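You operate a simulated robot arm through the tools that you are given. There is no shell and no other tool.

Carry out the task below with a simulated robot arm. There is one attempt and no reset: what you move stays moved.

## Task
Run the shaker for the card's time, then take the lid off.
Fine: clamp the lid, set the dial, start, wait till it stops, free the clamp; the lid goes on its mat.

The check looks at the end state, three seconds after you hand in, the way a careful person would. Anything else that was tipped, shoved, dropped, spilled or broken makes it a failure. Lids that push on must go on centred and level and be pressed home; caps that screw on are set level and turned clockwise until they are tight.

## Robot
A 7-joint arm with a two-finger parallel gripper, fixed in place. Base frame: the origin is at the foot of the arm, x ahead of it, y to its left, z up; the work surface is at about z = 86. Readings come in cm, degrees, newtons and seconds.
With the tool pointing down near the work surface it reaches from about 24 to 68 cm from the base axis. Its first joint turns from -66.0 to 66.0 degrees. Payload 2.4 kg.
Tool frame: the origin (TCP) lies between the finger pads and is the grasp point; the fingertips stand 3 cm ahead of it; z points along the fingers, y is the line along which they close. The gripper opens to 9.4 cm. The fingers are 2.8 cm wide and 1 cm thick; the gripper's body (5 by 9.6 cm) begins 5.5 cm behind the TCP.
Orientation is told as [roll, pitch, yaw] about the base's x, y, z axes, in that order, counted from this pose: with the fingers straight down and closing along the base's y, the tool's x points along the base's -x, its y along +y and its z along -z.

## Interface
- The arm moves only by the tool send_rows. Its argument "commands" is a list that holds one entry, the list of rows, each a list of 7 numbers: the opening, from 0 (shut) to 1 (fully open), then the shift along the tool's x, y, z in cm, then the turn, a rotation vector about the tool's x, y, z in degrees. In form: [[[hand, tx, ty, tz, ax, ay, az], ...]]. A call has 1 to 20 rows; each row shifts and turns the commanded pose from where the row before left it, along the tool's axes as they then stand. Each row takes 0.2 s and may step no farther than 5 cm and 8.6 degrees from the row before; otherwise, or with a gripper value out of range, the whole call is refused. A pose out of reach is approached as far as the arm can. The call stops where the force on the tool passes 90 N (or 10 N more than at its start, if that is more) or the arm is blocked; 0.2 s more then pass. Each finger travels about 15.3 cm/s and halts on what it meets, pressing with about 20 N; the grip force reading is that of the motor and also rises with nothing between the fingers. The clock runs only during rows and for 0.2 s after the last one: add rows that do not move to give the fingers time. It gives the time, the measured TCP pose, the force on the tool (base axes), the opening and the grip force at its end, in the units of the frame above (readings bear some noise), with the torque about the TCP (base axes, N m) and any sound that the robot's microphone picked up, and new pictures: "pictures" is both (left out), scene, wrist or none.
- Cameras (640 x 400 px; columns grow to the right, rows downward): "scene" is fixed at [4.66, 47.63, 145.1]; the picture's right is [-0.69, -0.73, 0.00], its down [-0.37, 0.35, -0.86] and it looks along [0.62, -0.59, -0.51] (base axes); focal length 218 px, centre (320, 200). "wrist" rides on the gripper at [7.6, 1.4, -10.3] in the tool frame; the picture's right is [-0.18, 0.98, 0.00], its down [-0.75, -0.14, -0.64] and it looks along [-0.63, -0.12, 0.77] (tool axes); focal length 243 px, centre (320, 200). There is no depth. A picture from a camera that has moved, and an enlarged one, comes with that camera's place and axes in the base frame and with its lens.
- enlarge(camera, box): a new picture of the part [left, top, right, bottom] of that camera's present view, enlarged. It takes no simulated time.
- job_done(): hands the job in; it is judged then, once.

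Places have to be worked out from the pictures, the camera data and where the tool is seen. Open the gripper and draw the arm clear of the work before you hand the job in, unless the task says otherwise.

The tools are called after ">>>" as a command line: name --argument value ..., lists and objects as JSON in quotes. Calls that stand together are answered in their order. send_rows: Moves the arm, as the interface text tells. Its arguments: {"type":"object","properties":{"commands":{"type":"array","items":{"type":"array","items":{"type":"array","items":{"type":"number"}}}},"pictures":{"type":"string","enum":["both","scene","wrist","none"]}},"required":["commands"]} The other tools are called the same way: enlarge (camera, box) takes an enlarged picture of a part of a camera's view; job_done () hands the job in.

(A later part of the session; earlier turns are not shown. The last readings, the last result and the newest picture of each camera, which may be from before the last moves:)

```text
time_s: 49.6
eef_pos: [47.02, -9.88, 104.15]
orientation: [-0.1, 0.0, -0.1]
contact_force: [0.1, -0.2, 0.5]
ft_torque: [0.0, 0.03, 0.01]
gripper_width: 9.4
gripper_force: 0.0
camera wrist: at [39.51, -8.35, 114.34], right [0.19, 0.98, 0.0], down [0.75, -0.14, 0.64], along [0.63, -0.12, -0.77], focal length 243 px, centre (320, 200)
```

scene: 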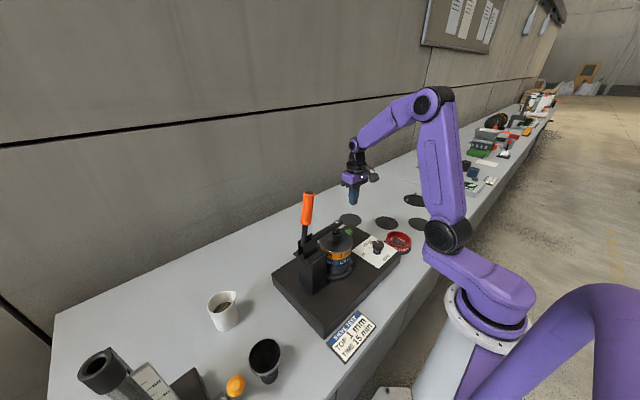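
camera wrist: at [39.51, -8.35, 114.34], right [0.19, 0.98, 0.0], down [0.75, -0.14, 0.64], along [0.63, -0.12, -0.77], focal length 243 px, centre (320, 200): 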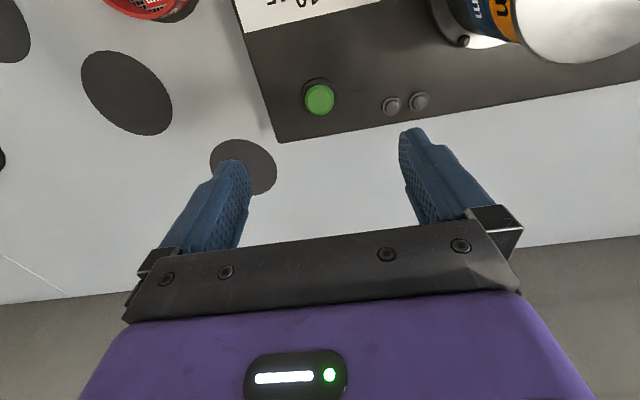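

The green lamp has gone out. I wait another second to confirm it has stopped rather than just blinked.

>>> send_rows --commands '[[[1, 0, 0, 0, 0, 0, 0], [1, 0, 0, 0, 0, 0, 0], [1, 0, 0, 0, 0, 0, 0], [1, 0, 0, 0, 0, 0, 0], [1, 0, 0, 0, 0, 0, 0], [1, 0, 0, 0, 0, 0, 0]]]'

>>> enlarge --camera "wrist" --box '[230, 0, 640, 160]'

>>> enlarge --camera "scene" --box '[270, 180, 400, 290]'

```text
time_s: 51.0
eef_pos: [46.92, -9.81, 104.38]
orientation: [-0.1, 0.0, -0.1]
contact_force: [-0.2, 0.2, 0.0]
ft_torque: [0.02, 0.01, 0.01]
gripper_width: 9.41
gripper_force: 0.1
camera wrist: at [39.51, -8.35, 114.34], right [0.19, 0.98, 0.0], down [0.75, -0.14, 0.64], along [0.63, -0.12, -0.77], focal length 243 px, centre (320, 200)
```

scene: 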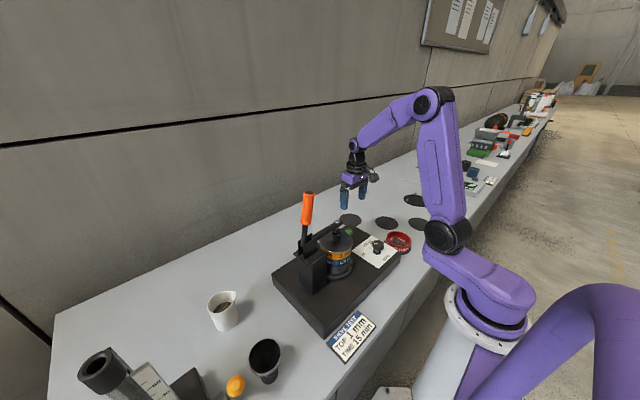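
wrist: 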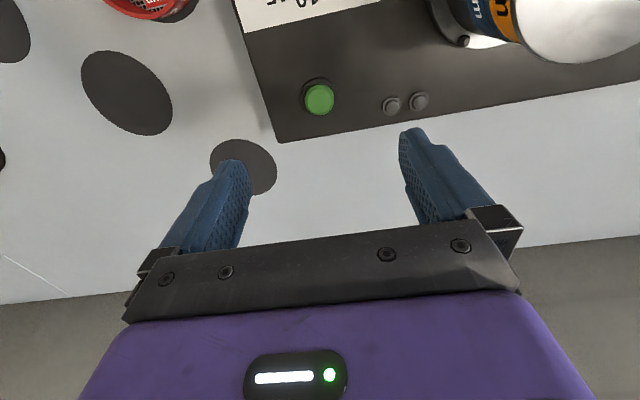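

```text
1.56 times, centred on (435, 80) of wrist
camera zoom: at [39.51, -8.35, 114.34], right [0.19, 0.98, 0.0], down [0.75, -0.14, 0.64], along [0.63, -0.12, -0.77], focal length 379 px, centre (140, 387)
```

zoom: 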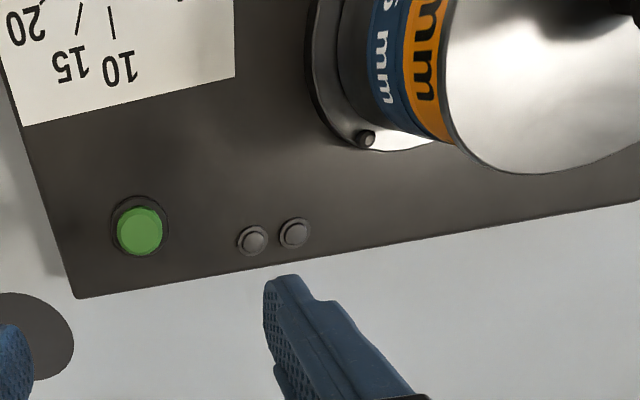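

```text
3.64 times, centred on (335, 235) of scene
camera zoom: at [4.66, 47.63, 145.1], right [-0.69, -0.73, 0.0], down [-0.37, 0.35, -0.86], along [0.62, -0.59, -0.51], focal length 794 px, centre (266, 73)
```

zoom: 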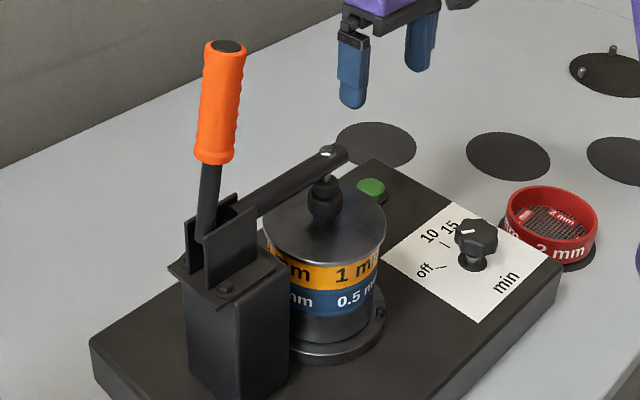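

The lamp is off and the dial pointer has run back to off, so the timed run is over. Now I free the clamp: I go up and back over the handle with the hand turned to yaw -90 as before.

>>> send_rows --commands '[[[1, 0, 0, -4.8, 0, 0, 0], [1, 0, 0, -4.8, 0, 0, 0], [1, 0, 0, -4.8, 0, 0, 0], [1, 0, 0, -4.8, 0, 0, 0], [1, 0, 0, -4.8, 0, 0, 0], [1, 1.17, 4.66, 0, 0, 0, 0], [1, 1.17, 4.66, 0, 0, 0, 0], [1, 1.17, 4.66, 0, 0, 0, 0], [1, 1.17, 4.66, 0, 0, 0, 0], [1, 1.17, 4.66, 0, 0, 0, 0], [1, 1.17, 4.66, 0, 0, 0, 0]]]' --pictures "none"

>>> send_rows --commands '[[[1, 0, 0, 0, 0, 0, 8.2], [1, 0, 0, 0, 0, 0, 8.2], [1, 0, 0, 0, 0, 0, 8.2], [1, 0, 0, 0, 0, 0, 8.2], [1, 0, 0, 0, 0, 0, 8.2], [1, 0, 0, 0, 0, 0, 8.2], [1, 0, 0, 0, 0, 0, 8.2], [1, 0, 0, 0, 0, 0, 8.2], [1, 0, 0, 0, 0, 0, 8.2], [1, 0, 0, 0, 0, 0, 8.2], [1, 0, 0, 0, 0, 0, 8.0], [1, 0, 0, 0, 0, 0, 0]]]'

```text
time_s: 53.4
eef_pos: [40.08, 18.52, 128.22]
orientation: [0.0, 0.0, -0.1]
contact_force: [0.3, 0.0, 0.5]
ft_torque: [0.02, 0.01, -0.02]
gripper_width: 9.38
gripper_force: 0.2
```

```text
time_s: 56.0
eef_pos: [39.99, 18.31, 128.28]
orientation: [0.0, 0.0, -90.2]
contact_force: [0.6, 0.4, 0.1]
ft_torque: [0.01, 0.01, 0.0]
gripper_width: 9.41
gripper_force: 0.1
camera wrist: at [41.62, 25.9, 138.33], right [0.98, -0.19, 0.0], down [-0.14, -0.75, 0.64], along [-0.12, -0.63, -0.77], focal length 243 px, centre (320, 200)
```

scene: 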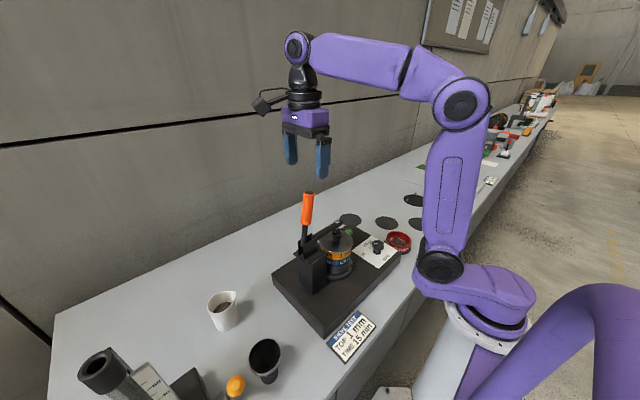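
wrist: 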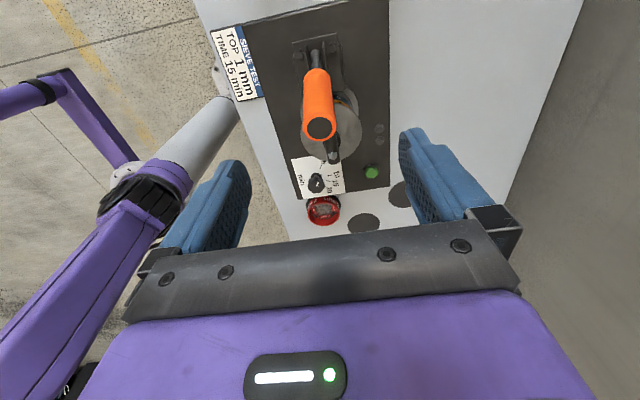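

The handle cap is at about (40.2, 18, 119.8), so the TCP line at y = 18.4 suits it. I descend to z ≈ 116.7 and grip the handle.

>>> send_rows --commands '[[[1, 0.1, 0.1, 3.9, 0, 0, 0], [1, 0, 0, 3.9, 0, 0, 0], [1, 0, 0, 3.8, 0, 0, 0], [1, 0, 0, 0, 0, 0, 0], [0, 0, 0, 0, 0, 0, 0], [0, 0, 0, 0, 0, 0, 0], [0, 0, 0, 0, 0, 0, 0]]]'

>>> enlarge --camera "wrist" --box '[220, 40, 440, 240]'

```text
time_s: 57.6
eef_pos: [39.95, 18.47, 116.56]
orientation: [-0.5, -0.2, -90.0]
contact_force: [-30.9, -3.4, -3.6]
ft_torque: [-0.13, -1.11, -0.37]
gripper_width: 2.86
gripper_force: 45.0
camera wrist: at [41.54, 26.1, 126.63], right [0.98, -0.18, -0.01], down [-0.14, -0.75, 0.64], along [-0.12, -0.63, -0.76], focal length 243 px, centre (320, 200)
```

scene: 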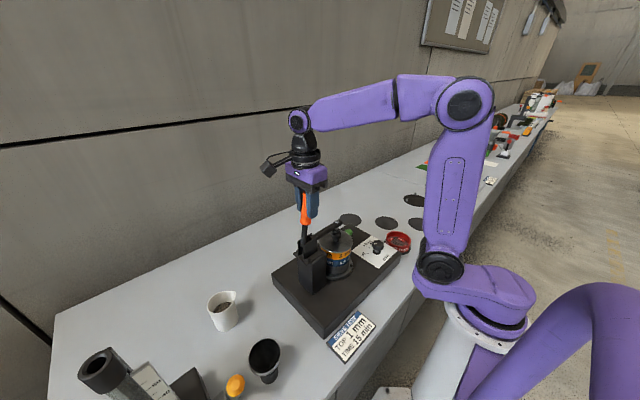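
wrist: 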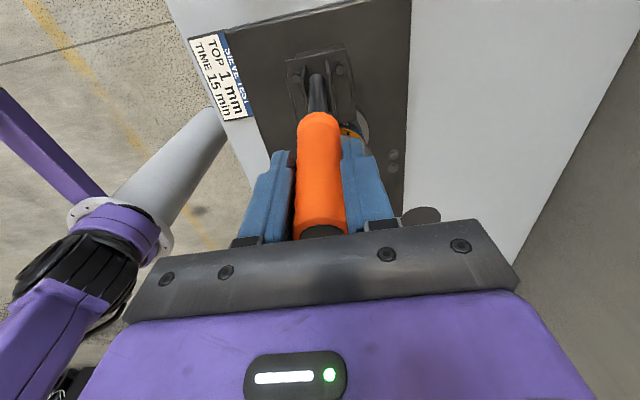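

```text
2.00 times, centred on (330, 140) of wrist
camera zoom: at [41.54, 26.1, 126.63], right [0.98, -0.18, -0.01], down [-0.14, -0.75, 0.64], along [-0.12, -0.63, -0.76], focal length 485 px, centre (300, 320)
```

zoom: 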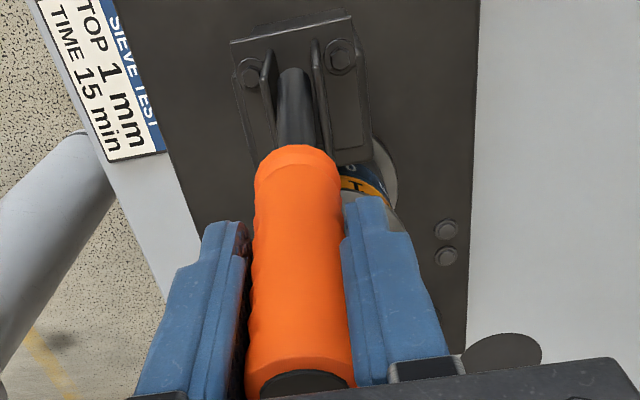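

The grip caught the handle a bit off-centre: width 2.86, 31 N in -x, and the handle axis is nearer y = 19.2. I open a little, shift +0.65 in y and -0.25 in x, and grip again.

>>> send_rows --commands '[[[0.55, 0, 0, 0, 0, 0, 0], [0.55, 0, 0, 0, 0, 0, 0], [0.55, 0.65, -0.2, 0, 0, 0, 0], [0.55, 0, 0, 0, 0, 0, 0], [0, 0, 0, 0, 0, 0, 0], [0, 0, 0, 0, 0, 0, 0], [0, 0, 0, 0, 0, 0, 0]]]' --pictures "wrist"

```text
time_s: 59.2
eef_pos: [39.94, 19.14, 116.56]
orientation: [-0.1, 0.0, -90.1]
contact_force: [-7.2, -0.9, 3.3]
ft_torque: [-0.07, 0.0, -0.26]
gripper_width: 3.07
gripper_force: 44.7
camera wrist: at [41.5, 26.71, 126.69], right [0.98, -0.19, 0.0], down [-0.14, -0.75, 0.64], along [-0.12, -0.63, -0.77], focal length 243 px, centre (320, 200)
```

wrist: 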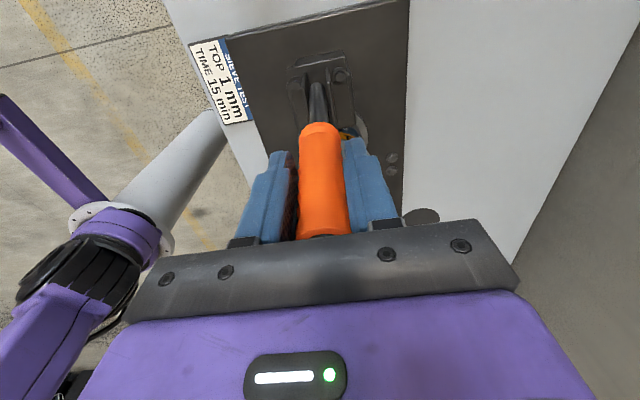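

Now it's a clean, centred grip at 3.07. I swing the handle back toward +y along the arc, watching the forces.

>>> send_rows --commands '[[[0, 0.59, 0, -0.07, 0, 0, 0], [0, 0.59, 0, -0.04, 0, 0, 0], [0, 0.59, 0, -0.01, 0, 0, 0], [0, 0.59, 0, 0.02, 0, 0, 0], [0, 0, 0, 0, 0, 0, 0]]]'

```text
time_s: 60.4
eef_pos: [39.99, 21.24, 116.75]
orientation: [-0.1, -0.2, -90.1]
contact_force: [-7.7, -18.2, 8.5]
ft_torque: [-1.71, 0.26, -0.81]
gripper_width: 3.1
gripper_force: 45.2
camera wrist: at [41.49, 28.9, 126.85], right [0.98, -0.19, 0.0], down [-0.14, -0.75, 0.64], along [-0.12, -0.63, -0.76], focal length 243 px, centre (320, 200)
```

scene: 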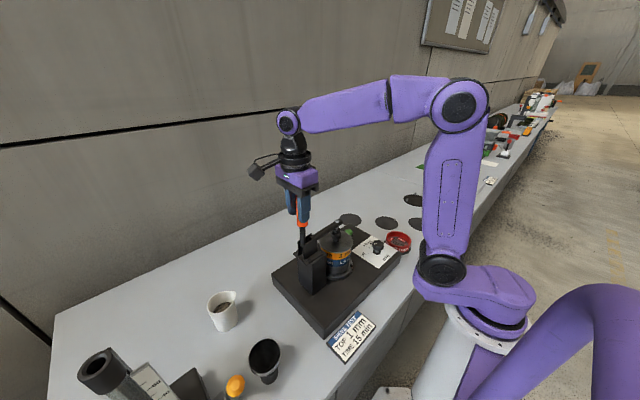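
wrist: 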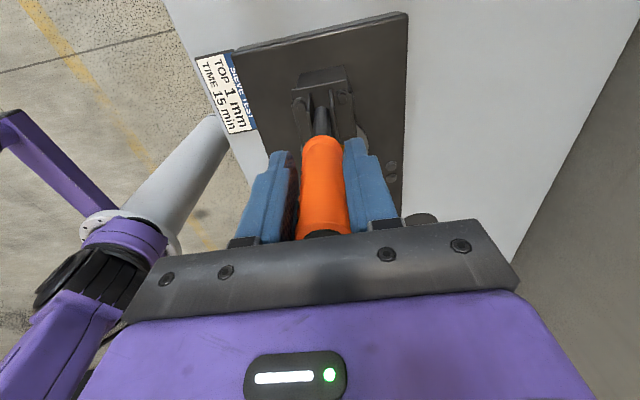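

Forces are mild (about 18 N), so I continue along the arc.

>>> send_rows --commands '[[[0, 0.59, 0, 0.05, 0, 0, 0], [0, 0.59, 0, 0.08, 0, 0, 0], [0, 0.58, 0, 0.11, 0, 0, 0], [0, 0.58, 0, 0.14, 0, 0, 0], [0, 0, 0, 0, 0, 0, 0]]]'

>>> enlarge --camera "scene" --box '[245, 170, 385, 300]'

```text
time_s: 61.6
eef_pos: [39.99, 24.02, 116.58]
orientation: [0.3, 0.4, -89.8]
contact_force: [-1.4, -0.4, 40.3]
ft_torque: [-1.38, 0.17, -0.25]
gripper_width: 3.06
gripper_force: 45.0
camera wrist: at [41.41, 31.48, 126.66], right [0.98, -0.18, 0.01], down [-0.14, -0.76, 0.64], along [-0.11, -0.63, -0.77], focal length 243 px, centre (320, 200)
```

scene: 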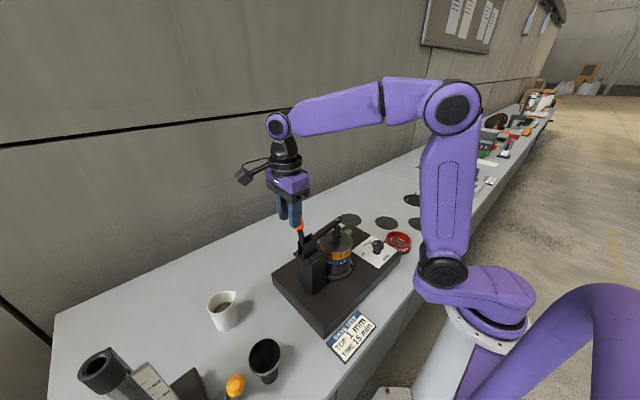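
wrist: 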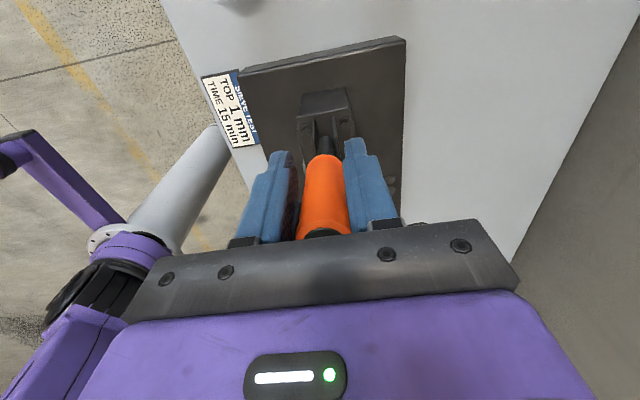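

```text
3.08 times, centred on (315, 235) of scene
camera zoom: at [4.6, 47.6, 145.11], right [-0.69, -0.73, 0.0], down [-0.37, 0.35, -0.86], along [0.62, -0.59, -0.51], focal length 672 px, centre (335, 92)
```

zoom: 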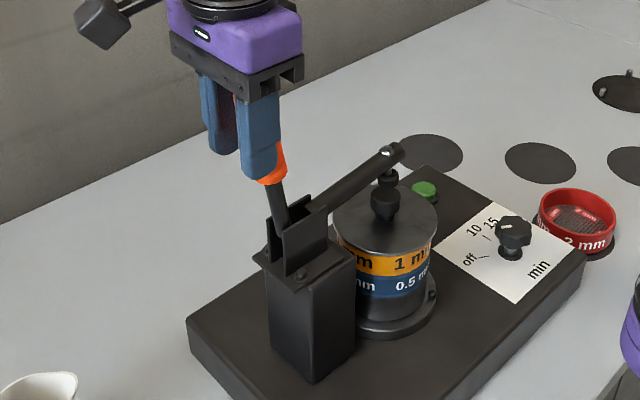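

The bar is lifting off the knob. The tool feels 40 N upward, meaning I'm a bit inside the handle's arc, so I raise 0.4 cm while continuing.

>>> send_rows --commands '[[[0, 0.55, 0, -0.2, 0, 0, 0], [0, 0.55, 0, 0.0, 0, 0, 0], [0, 0.55, 0, 0.15, 0, 0, 0], [0, 0.55, 0, 0.2, 0, 0, 0], [0, 0, 0, 0, 0, 0, 0]]]'

>>> enlarge --camera "scene" --box '[245, 170, 385, 300]'

```text
time_s: 62.8
eef_pos: [40.0, 26.01, 116.01]
orientation: [-0.1, -0.1, -90.1]
contact_force: [-2.9, -10.9, -16.8]
ft_torque: [-0.26, -0.57, 0.13]
gripper_width: 3.1
gripper_force: 45.1
camera wrist: at [41.51, 33.55, 126.1], right [0.98, -0.19, 0.0], down [-0.14, -0.75, 0.64], along [-0.12, -0.63, -0.76], focal length 243 px, centre (320, 200)
```

scene: 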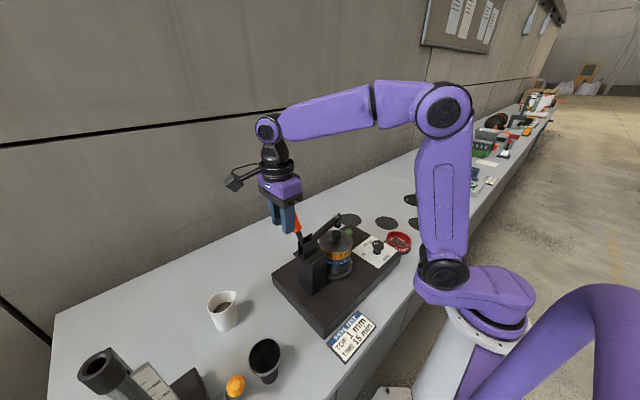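
wrist: 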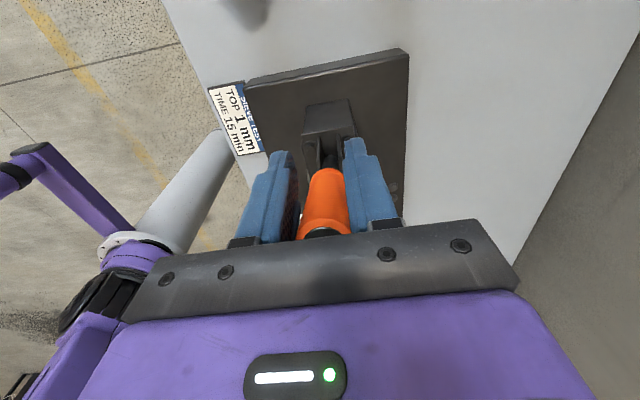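

```text
3.08 times, centred on (315, 235) of scene
camera zoom: at [4.67, 47.61, 145.11], right [-0.69, -0.73, 0.0], down [-0.37, 0.35, -0.86], along [0.62, -0.59, -0.51], focal length 672 px, centre (335, 92)
```

zoom: 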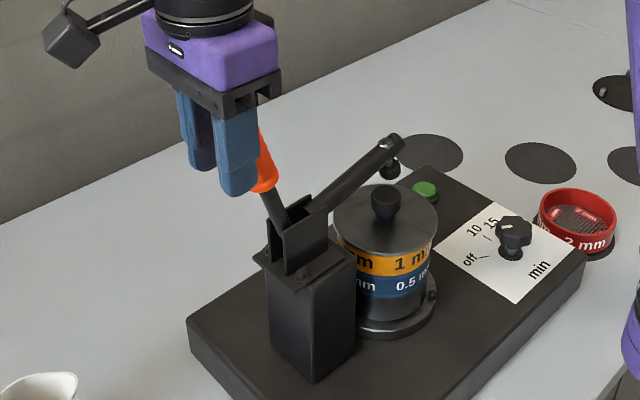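

The handle lags behind my grip: it is at about 73° while the hand is at about 62°, so it's sliding to the pad edge. I'll stop pulling by friction, open, rise over the handle, shut the fingers, and push it from the -y side.

>>> send_rows --commands '[[[0.7, 0, 0, 0, 0, 0, 0], [1, 0, 0, 0, 0, 0, 0], [1, 0, 0, -4.3, 0, 0, 0], [1, 0, 0, -4.3, 0, 0, 0], [0.5, -3.75, 0, 0, 0, 0, 0], [0, -3.75, 0, 0, 0, 0, 0], [0, 0, 0, 0, 0, 0, 0], [0, 0, 0, 0, 0, 0, 0]]]'

>>> enlarge --camera "scene" --box '[245, 150, 385, 300]'

>>> enlarge --camera "wrist" --box '[200, 0, 440, 240]'

```text
time_s: 64.6
eef_pos: [40.07, 18.45, 124.75]
orientation: [0.0, 0.0, -90.0]
contact_force: [0.4, 0.1, -0.3]
ft_torque: [0.04, 0.01, 0.02]
gripper_width: 0.01
gripper_force: 19.9
camera wrist: at [41.5, 25.98, 134.8], right [0.98, -0.19, 0.0], down [-0.14, -0.75, 0.64], along [-0.12, -0.63, -0.77], focal length 243 px, centre (320, 200)
```

scene: 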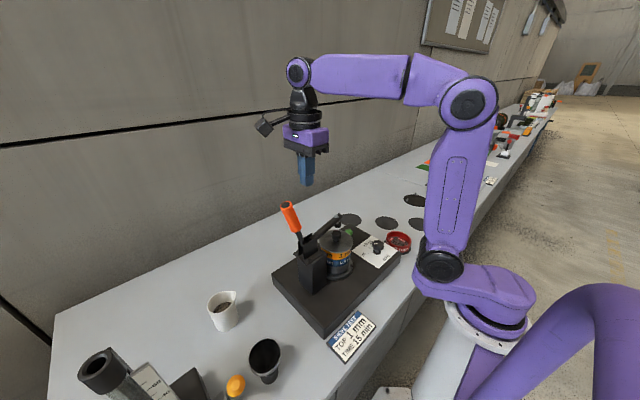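
wrist: 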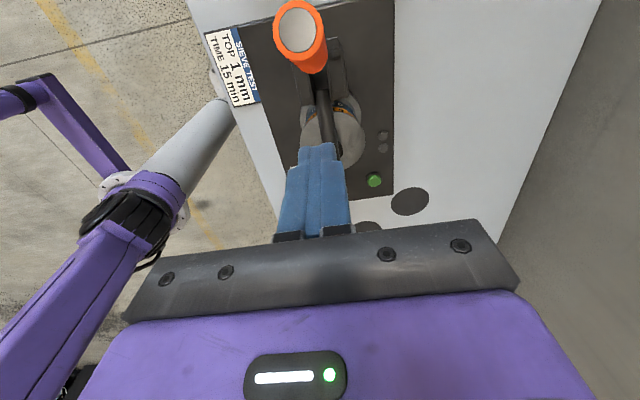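

```text
2.67 times, centred on (315, 225) of scene
camera zoom: at [4.66, 47.63, 145.1], right [-0.69, -0.73, 0.0], down [-0.37, 0.35, -0.86], along [0.62, -0.59, -0.51], focal length 582 px, centre (333, 133)
```

zoom: 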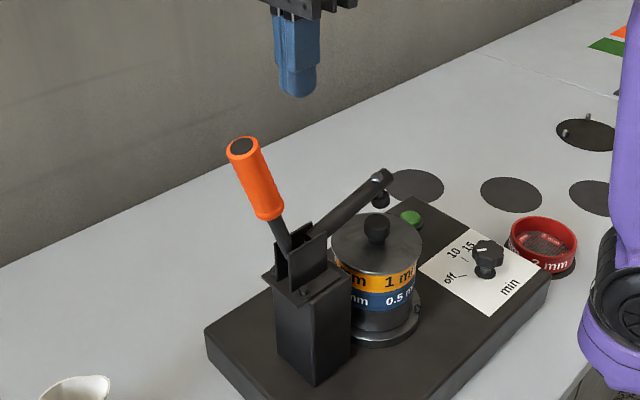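

```text
1.67 times, centred on (320, 120) of wrist
camera zoom: at [41.5, 25.98, 134.8], right [0.98, -0.19, 0.0], down [-0.14, -0.75, 0.64], along [-0.12, -0.63, -0.77], focal length 404 px, centre (320, 333)
```

zoom: 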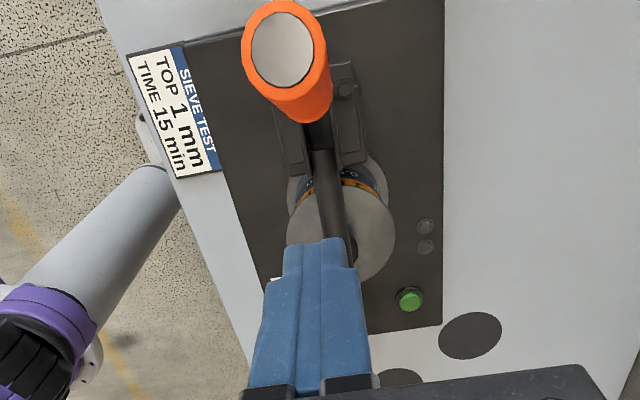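

The handle rests at about 73° with its cap at (40.1, 24.9, 119.2). With the fingers shut, I go in on its -y side and push its upper end outward along the computed arc.

>>> send_rows --commands '[[[0, 0.72, 0, 2.45, 0, 0, 0], [0, 0.72, 0, 2.45, 0, 0, 0], [0, 0.54, 0, 0.07, 0, 0, 0], [0, 0.54, 0, 0.07, 0, 0, 0], [0, 0.75, 0, 0.18, 0, 0, 0], [0, 0.75, 0, 0.18, 0, 0, 0], [0, 0, 0, 0, 0, 0, 0]]]'

>>> enlarge --camera "scene" --box '[245, 150, 385, 300]'

```text
time_s: 66.2
eef_pos: [39.97, 22.46, 119.26]
orientation: [0.0, 0.1, -90.2]
contact_force: [0.6, -1.1, -1.0]
ft_torque: [-0.03, -0.02, -0.04]
gripper_width: 0.0
gripper_force: 20.0
camera wrist: at [41.46, 30.05, 129.46], right [0.98, -0.19, 0.0], down [-0.14, -0.75, 0.64], along [-0.12, -0.63, -0.77], focal length 243 px, centre (320, 200)
```

scene: 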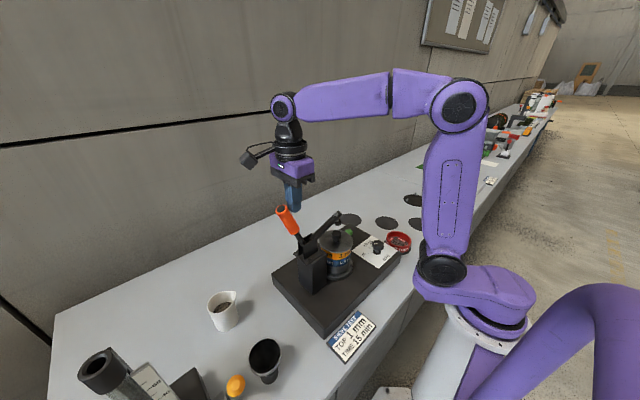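
wrist: 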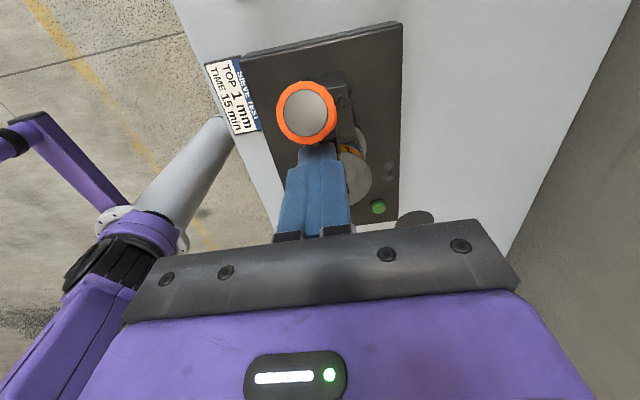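

```text
2.67 times, centred on (315, 225) of scene
camera zoom: at [4.66, 47.63, 145.1], right [-0.69, -0.73, 0.0], down [-0.37, 0.35, -0.86], along [0.62, -0.59, -0.51], focal length 582 px, centre (333, 133)
```

zoom: 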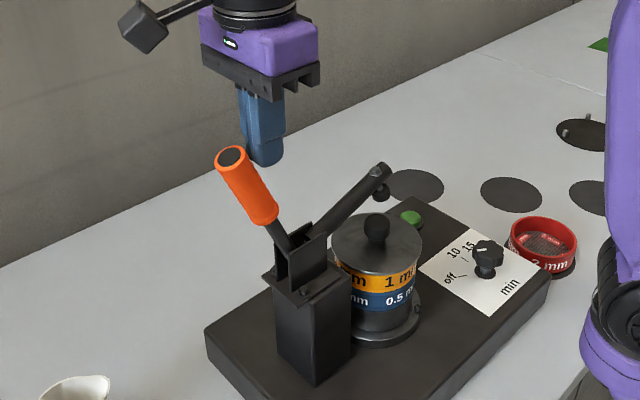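

The handle moves easily under the push. I continue along the arc to about 42°.

>>> send_rows --commands '[[[0, 0.66, 0, 0.25, 0, 0, 0], [0, 0.66, 0, 0.25, 0, 0, 0], [0, 0.71, 0, 0.38, 0, 0, 0], [0, 0.71, 0, 0.39, 0, 0, 0], [0, 0.66, 0, 0.48, 0, 0, 0], [0, 0.65, 0, 0.49, 0, 0, 0], [0, 0, 0, 0, 0, 0, 0]]]'

>>> enlarge --camera "scene" --box '[245, 150, 385, 300]'

```text
time_s: 67.8
eef_pos: [40.03, 26.47, 117.06]
orientation: [0.0, 0.0, -90.1]
contact_force: [-0.6, 0.2, -1.1]
ft_torque: [0.04, 0.0, 0.03]
gripper_width: 0.0
gripper_force: 20.2
camera wrist: at [41.5, 34.15, 127.2], right [0.98, -0.19, 0.0], down [-0.14, -0.75, 0.64], along [-0.12, -0.63, -0.77], focal length 243 px, centre (320, 200)
```

scene: 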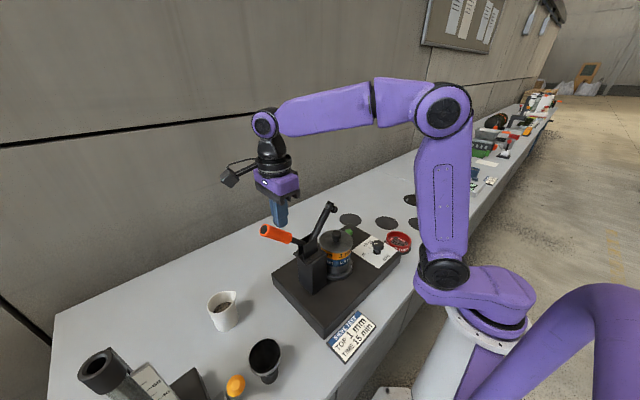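
wrist: 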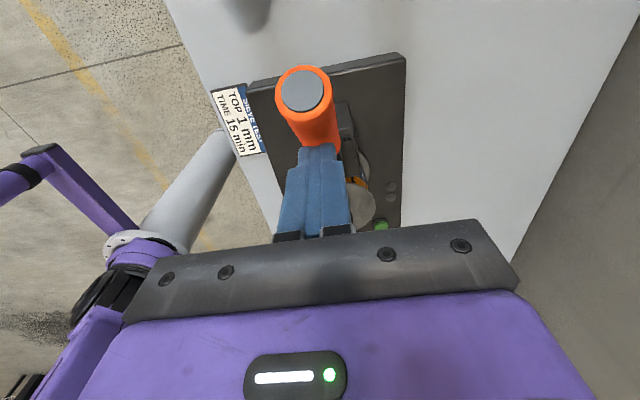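

```text
2.67 times, centred on (315, 225) of scene
camera zoom: at [4.66, 47.63, 145.1], right [-0.69, -0.73, 0.0], down [-0.37, 0.35, -0.86], along [0.62, -0.59, -0.51], focal length 582 px, centre (333, 133)
```

zoom: 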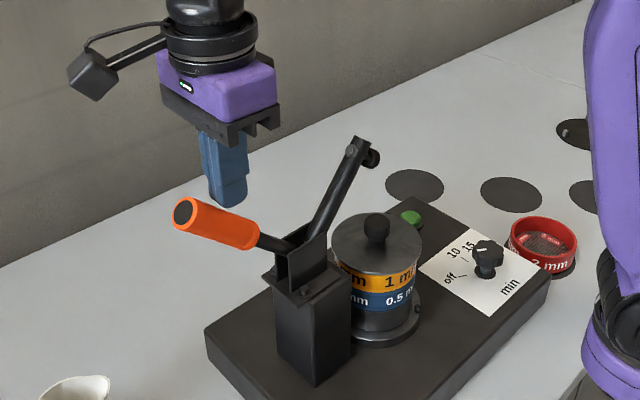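

The bar is well up and the handle is at about 42°. I push it on to its original low position.

>>> send_rows --commands '[[[0, 0.58, 0, 0.56, 0, 0, 0], [0, 0.57, 0, 0.56, 0, 0, 0], [0, 0.4, 0, 0.5, 0, 0, 0], [0, 0.36, 0, 0.45, 0, 0, 0], [0, 0, 0, 0, 0, 0, 0]]]'

>>> enlarge --camera "scene" --box '[245, 150, 385, 300]'

```text
time_s: 69.0
eef_pos: [40.04, 28.51, 115.07]
orientation: [0.0, 0.1, -90.1]
contact_force: [-0.1, 0.3, -0.5]
ft_torque: [0.03, 0.0, -0.02]
gripper_width: 0.0
gripper_force: 20.6
camera wrist: at [41.51, 36.05, 125.15], right [0.98, -0.19, 0.0], down [-0.14, -0.75, 0.64], along [-0.12, -0.63, -0.77], focal length 243 px, centre (320, 200)
```

scene: 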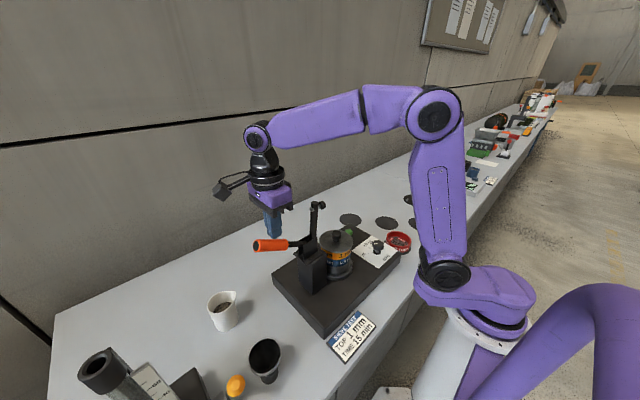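
wrist: 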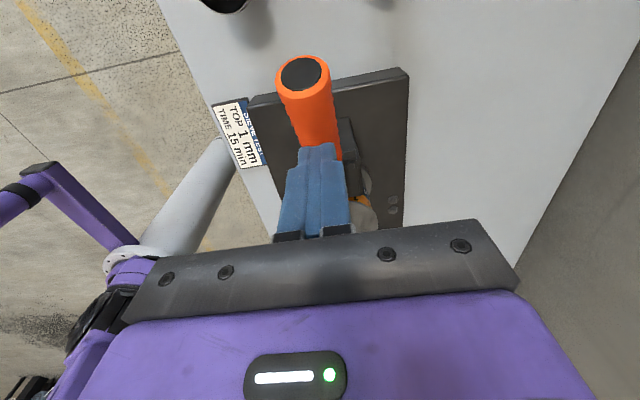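

```text
2.67 times, centred on (315, 225) of scene
camera zoom: at [4.66, 47.63, 145.1], right [-0.69, -0.73, 0.0], down [-0.37, 0.35, -0.86], along [0.62, -0.59, -0.51], focal length 582 px, centre (333, 133)
```

zoom: 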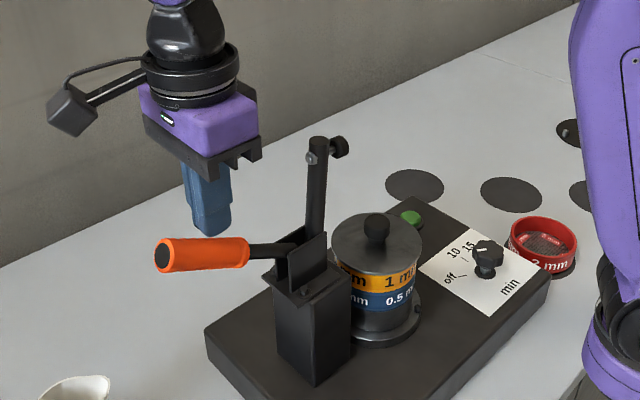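

The clamp is back in its fully open position, matching the starting picture. I rise, turn back to yaw 0, and move over toward the lid.

>>> send_rows --commands '[[[0, 0, 0, -4.4, 0, 0, 0], [0, 0, 0, -4.4, 0, 0, 0], [0, 0, 0, -4.4, 0, 0, 0], [0.6, 0, 0, 0, 0, 0, -8.2], [0.6, 0, 0, 0, 0, 0, -8.2], [0.6, 0, 0, 0, 0, 0, -8.2], [0.6, 0, 0, 0, 0, 0, -8.2], [0.6, 0, 0, 0, 0, 0, -8.2], [0.6, 0, 0, 0, 0, 0, -8.2], [0.6, 0, 0, 0, 0, 0, -8.2], [0.6, 0, 0, 0, 0, 0, -8.2], [0.6, 0, 0, 0, 0, 0, -8.2], [0.6, 0, 0, 0, 0, 0, -8.2], [0.6, 0, 0, 0, 0, 0, -8.0], [0.6, 0, -4.7, 0, 0, 0, 0], [0.6, 0, -4.7, 0, 0, 0, 0], [0.6, 0, -4.7, 0, 0, 0, 0], [0.6, 0, -4.7, 0, 0, 0, 0], [0.6, 0, -4.7, 0, 0, 0, 0], [0.6, 0, 0, 0, 0, 0, 0]]]'

>>> enlarge --camera "wrist" --box '[220, 40, 460, 220]'

>>> enlarge --camera "scene" --box '[300, 190, 370, 290]'

```text
time_s: 73.2
eef_pos: [40.0, 4.82, 128.36]
orientation: [-0.1, 0.0, -0.1]
contact_force: [0.4, 0.3, -0.2]
ft_torque: [-0.02, 0.0, -0.01]
gripper_width: 5.64
gripper_force: 0.0
camera wrist: at [32.47, 6.35, 138.47], right [0.19, 0.98, 0.0], down [0.75, -0.14, 0.64], along [0.63, -0.12, -0.77], focal length 243 px, centre (320, 200)
```

scene: 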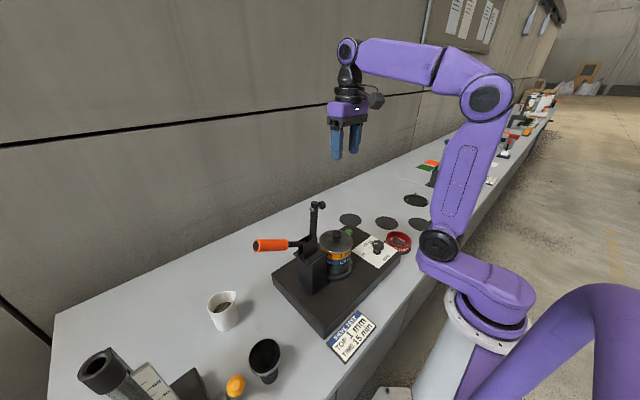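
wrist: 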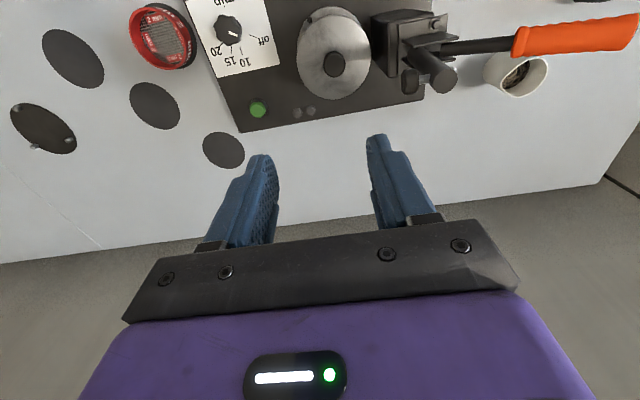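

```text
2.22 times, centred on (340, 130) of wrist
camera zoom: at [32.47, 6.35, 138.47], right [0.19, 0.98, 0.0], down [0.75, -0.14, 0.64], along [0.63, -0.12, -0.77], focal length 539 px, centre (276, 356)
```

zoom: 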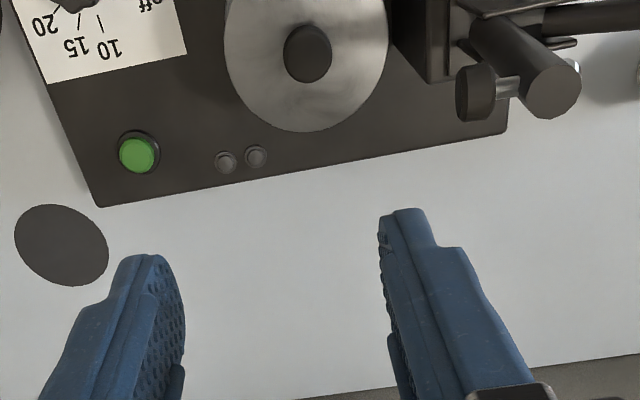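

```text
4.00 times, centred on (335, 240) of scene
camera zoom: at [4.66, 47.63, 145.1], right [-0.69, -0.73, 0.0], down [-0.37, 0.35, -0.86], along [0.62, -0.59, -0.51], focal length 873 px, centre (260, 40)
```

zoom: 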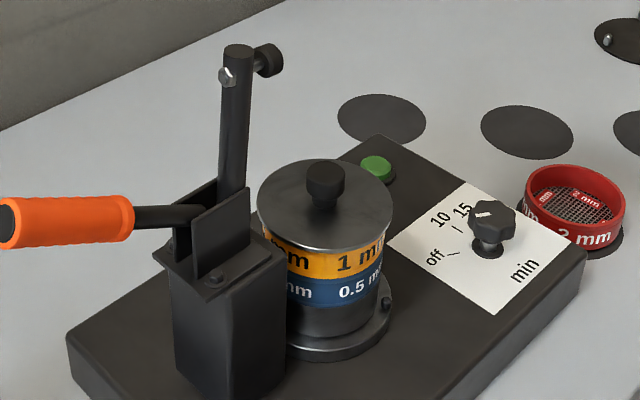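

The lid knob centre is at (39.95, 7.05) with its top near z = 100.2, and the upright spindle tip is at y ≈ 12.7, which leaves just enough room for the hand at yaw 0. I descend partway over the knob and check alignment.

>>> send_rows --commands '[[[0.6, 0.05, 2.1, 0, 0, 0, 0], [0.6, 0, 0, 4, 0, 0, 0], [0.6, 0, 0, 4, 0, 0, 0], [0.6, 0, 0, 4, 0, 0, 0], [0.6, 0, 0, 4, 0, 0, 0], [0.6, 0, 0, 4, 0, 0, 0], [0.6, 0, 0, 0, 0, 0, 0]]]'

>>> enlarge --camera "wrist" --box '[200, 60, 460, 240]'

>>> enlarge --camera "scene" --box '[290, 160, 370, 280]'

```text
time_s: 74.8
eef_pos: [39.9, 6.98, 108.44]
orientation: [0.0, -0.1, -0.1]
contact_force: [0.6, -0.5, 0.0]
ft_torque: [-0.03, 0.01, -0.02]
gripper_width: 5.66
gripper_force: 0.0
camera wrist: at [32.39, 8.43, 118.44], right [0.19, 0.98, 0.0], down [0.75, -0.14, 0.64], along [0.63, -0.12, -0.77], focal length 243 px, centre (320, 200)
```

scene: 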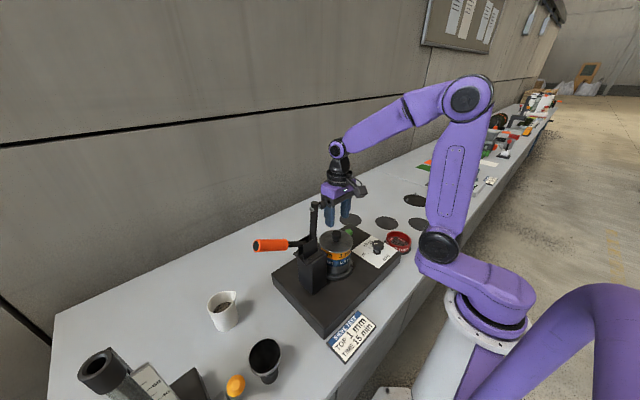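
wrist: 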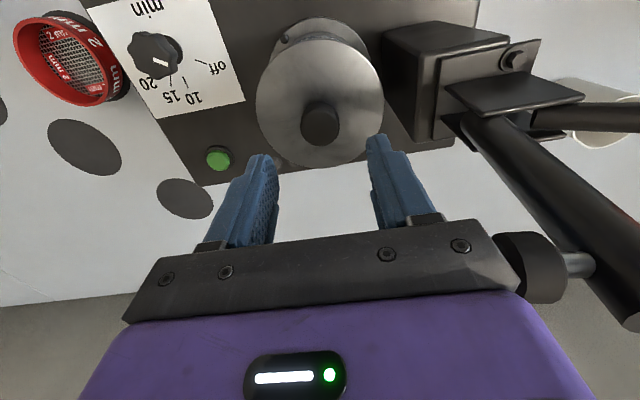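

```text
2.22 times, centred on (330, 150) of wrist
camera zoom: at [32.39, 8.43, 118.44], right [0.19, 0.98, 0.0], down [0.75, -0.14, 0.64], along [0.63, -0.12, -0.77], focal length 539 px, centre (298, 311)
```

zoom: 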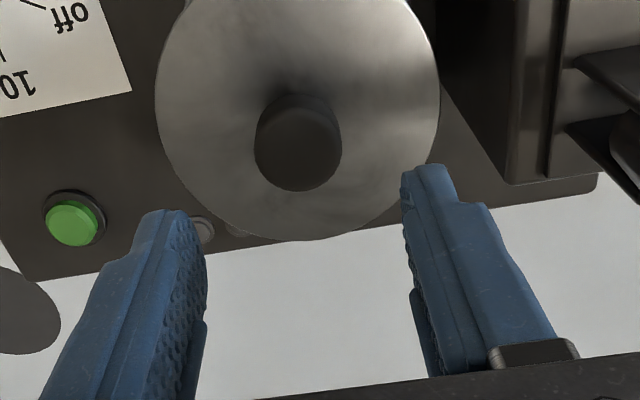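

```text
3.33 times, centred on (330, 220) of scene
camera zoom: at [4.66, 47.63, 145.1], right [-0.69, -0.73, 0.0], down [-0.37, 0.35, -0.86], along [0.62, -0.59, -0.51], focal length 728 px, centre (287, 133)
```

zoom: 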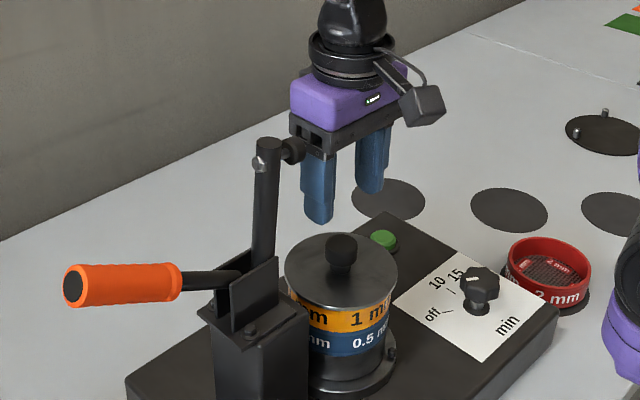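

The knob lies right under the TCP at (40.1, 7.0). I lower to z ≈ 101.2, with fingertips at about 98.2 above the lid plate, and close on the knob.

>>> send_rows --commands '[[[0.6, -0.1, 0, 3, 0, 0, 0], [0.6, 0, 0, 3, 0, 0, 0], [0.6, 0, 0, 1.2, 0, 0, 0], [0.6, 0, 0, 0, 0, 0, 0]]]'

>>> enlarge --camera "scene" --box '[290, 180, 370, 280]'

>>> enlarge --camera "wrist" --box '[200, 60, 460, 240]'

```text
time_s: 75.8
eef_pos: [40.03, 6.98, 101.03]
orientation: [0.1, 0.0, -0.2]
contact_force: [-0.5, -0.5, -0.2]
ft_torque: [-0.01, 0.05, 0.0]
gripper_width: 5.63
gripper_force: 0.0
camera wrist: at [32.48, 8.45, 111.14], right [0.19, 0.98, 0.0], down [0.75, -0.14, 0.64], along [0.63, -0.12, -0.77], focal length 243 px, centre (320, 200)
```

scene: 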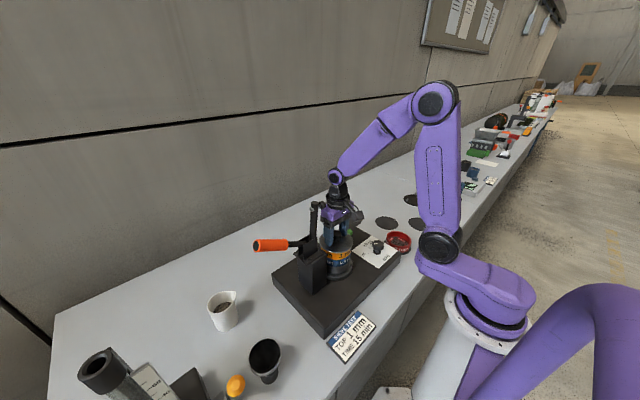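
wrist: 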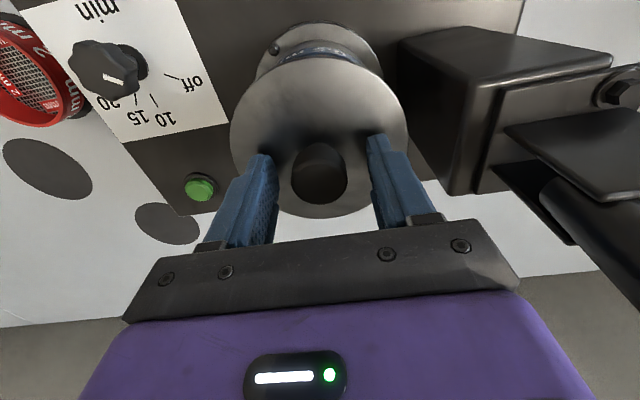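

```text
4.00 times, centred on (330, 230) of scene
camera zoom: at [4.66, 47.63, 145.1], right [-0.69, -0.73, 0.0], down [-0.37, 0.35, -0.86], along [0.62, -0.59, -0.51], focal length 873 px, centre (280, 80)
```

zoom: 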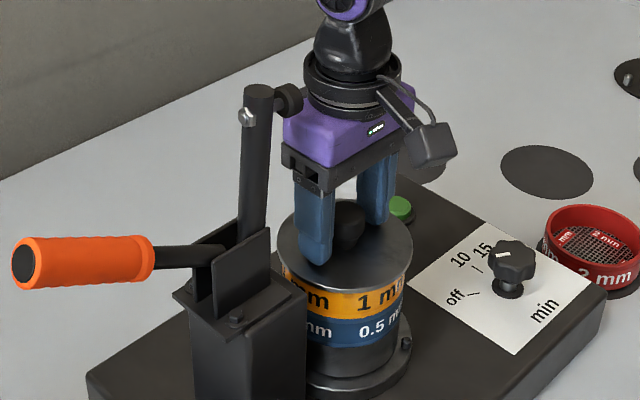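

```text
2.22 times, centred on (330, 150) of wrist
camera zoom: at [32.48, 8.45, 111.14], right [0.19, 0.98, 0.0], down [0.75, -0.14, 0.64], along [0.63, -0.12, -0.77], focal length 539 px, centre (298, 311)
```

zoom: 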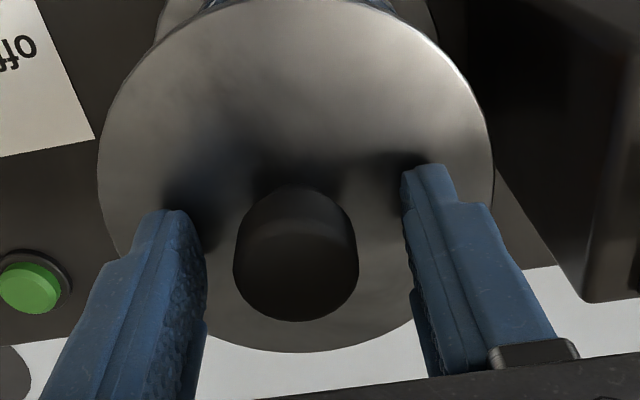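

The knob is centred between the pads. I close gently and check the grip.

>>> send_rows --commands '[[[0, 0, -0.1, 0, 0, 0, 0], [0, 0, 0, 0, 0, 0, 0], [0, 0, 0, 0, 0, 0, 0]]]' --pictures "wrist"

```text
time_s: 76.6
eef_pos: [40.09, 6.91, 101.09]
orientation: [0.1, 0.0, 0.0]
contact_force: [-0.9, 0.5, -0.8]
ft_torque: [-0.03, 0.0, 0.0]
gripper_width: 3.0
gripper_force: 20.0
camera wrist: at [32.47, 8.34, 111.16], right [0.19, 0.98, 0.0], down [0.75, -0.14, 0.64], along [0.63, -0.12, -0.77], focal length 243 px, centre (320, 200)
```

wrist: 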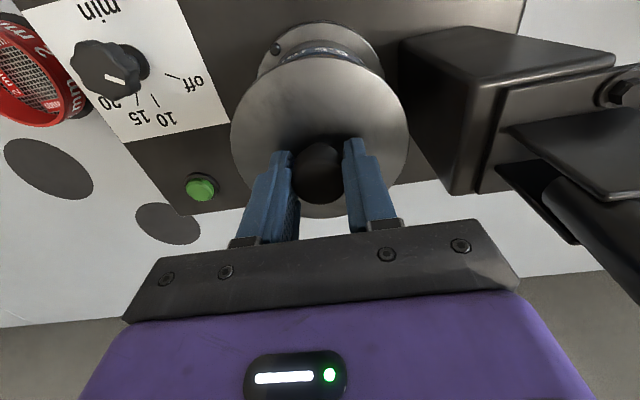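

Gripped at 3.0 cm with hardly any side load. I lift straight up slowly and check that only the lid comes.

>>> send_rows --commands '[[[0, 0, 0, -0.3, 0, 0, 0], [0, 0, 0, -0.4, 0, 0, 0], [0, 0, 0, -0.5, 0, 0, 0], [0, 0, 0, -0.6, 0, 0, 0], [0, 0, 0, 0, 0, 0, 0]]]'

>>> enlarge --camera "scene" --box '[290, 190, 370, 290]'

```text
time_s: 77.8
eef_pos: [40.03, 6.81, 103.0]
orientation: [0.0, 0.1, -0.1]
contact_force: [-0.5, -0.6, -0.9]
ft_torque: [0.04, 0.01, 0.02]
gripper_width: 3.0
gripper_force: 20.5
camera wrist: at [32.48, 8.33, 113.01], right [0.19, 0.98, 0.0], down [0.75, -0.14, 0.64], along [0.63, -0.12, -0.77], focal length 243 px, centre (320, 200)
```

scene: 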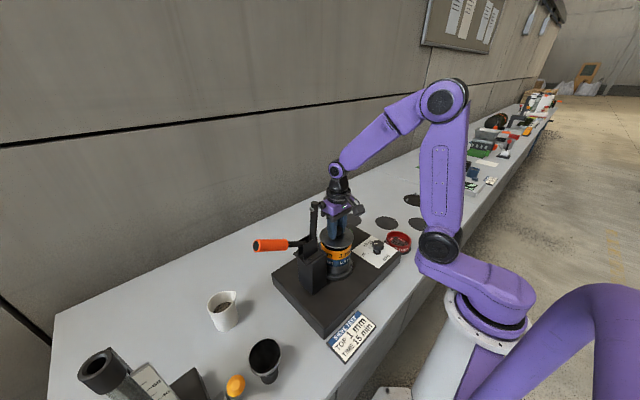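
wrist: 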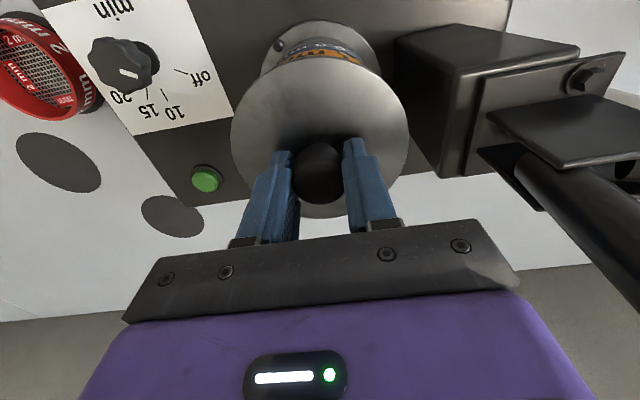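

```text
4.00 times, centred on (330, 240) of scene
camera zoom: at [4.66, 47.63, 145.1], right [-0.69, -0.73, 0.0], down [-0.37, 0.35, -0.86], along [0.62, -0.59, -0.51], focal length 873 px, centre (280, 40)
```

zoom: 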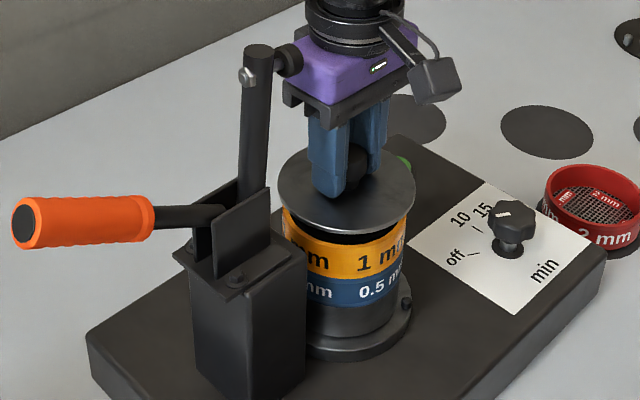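

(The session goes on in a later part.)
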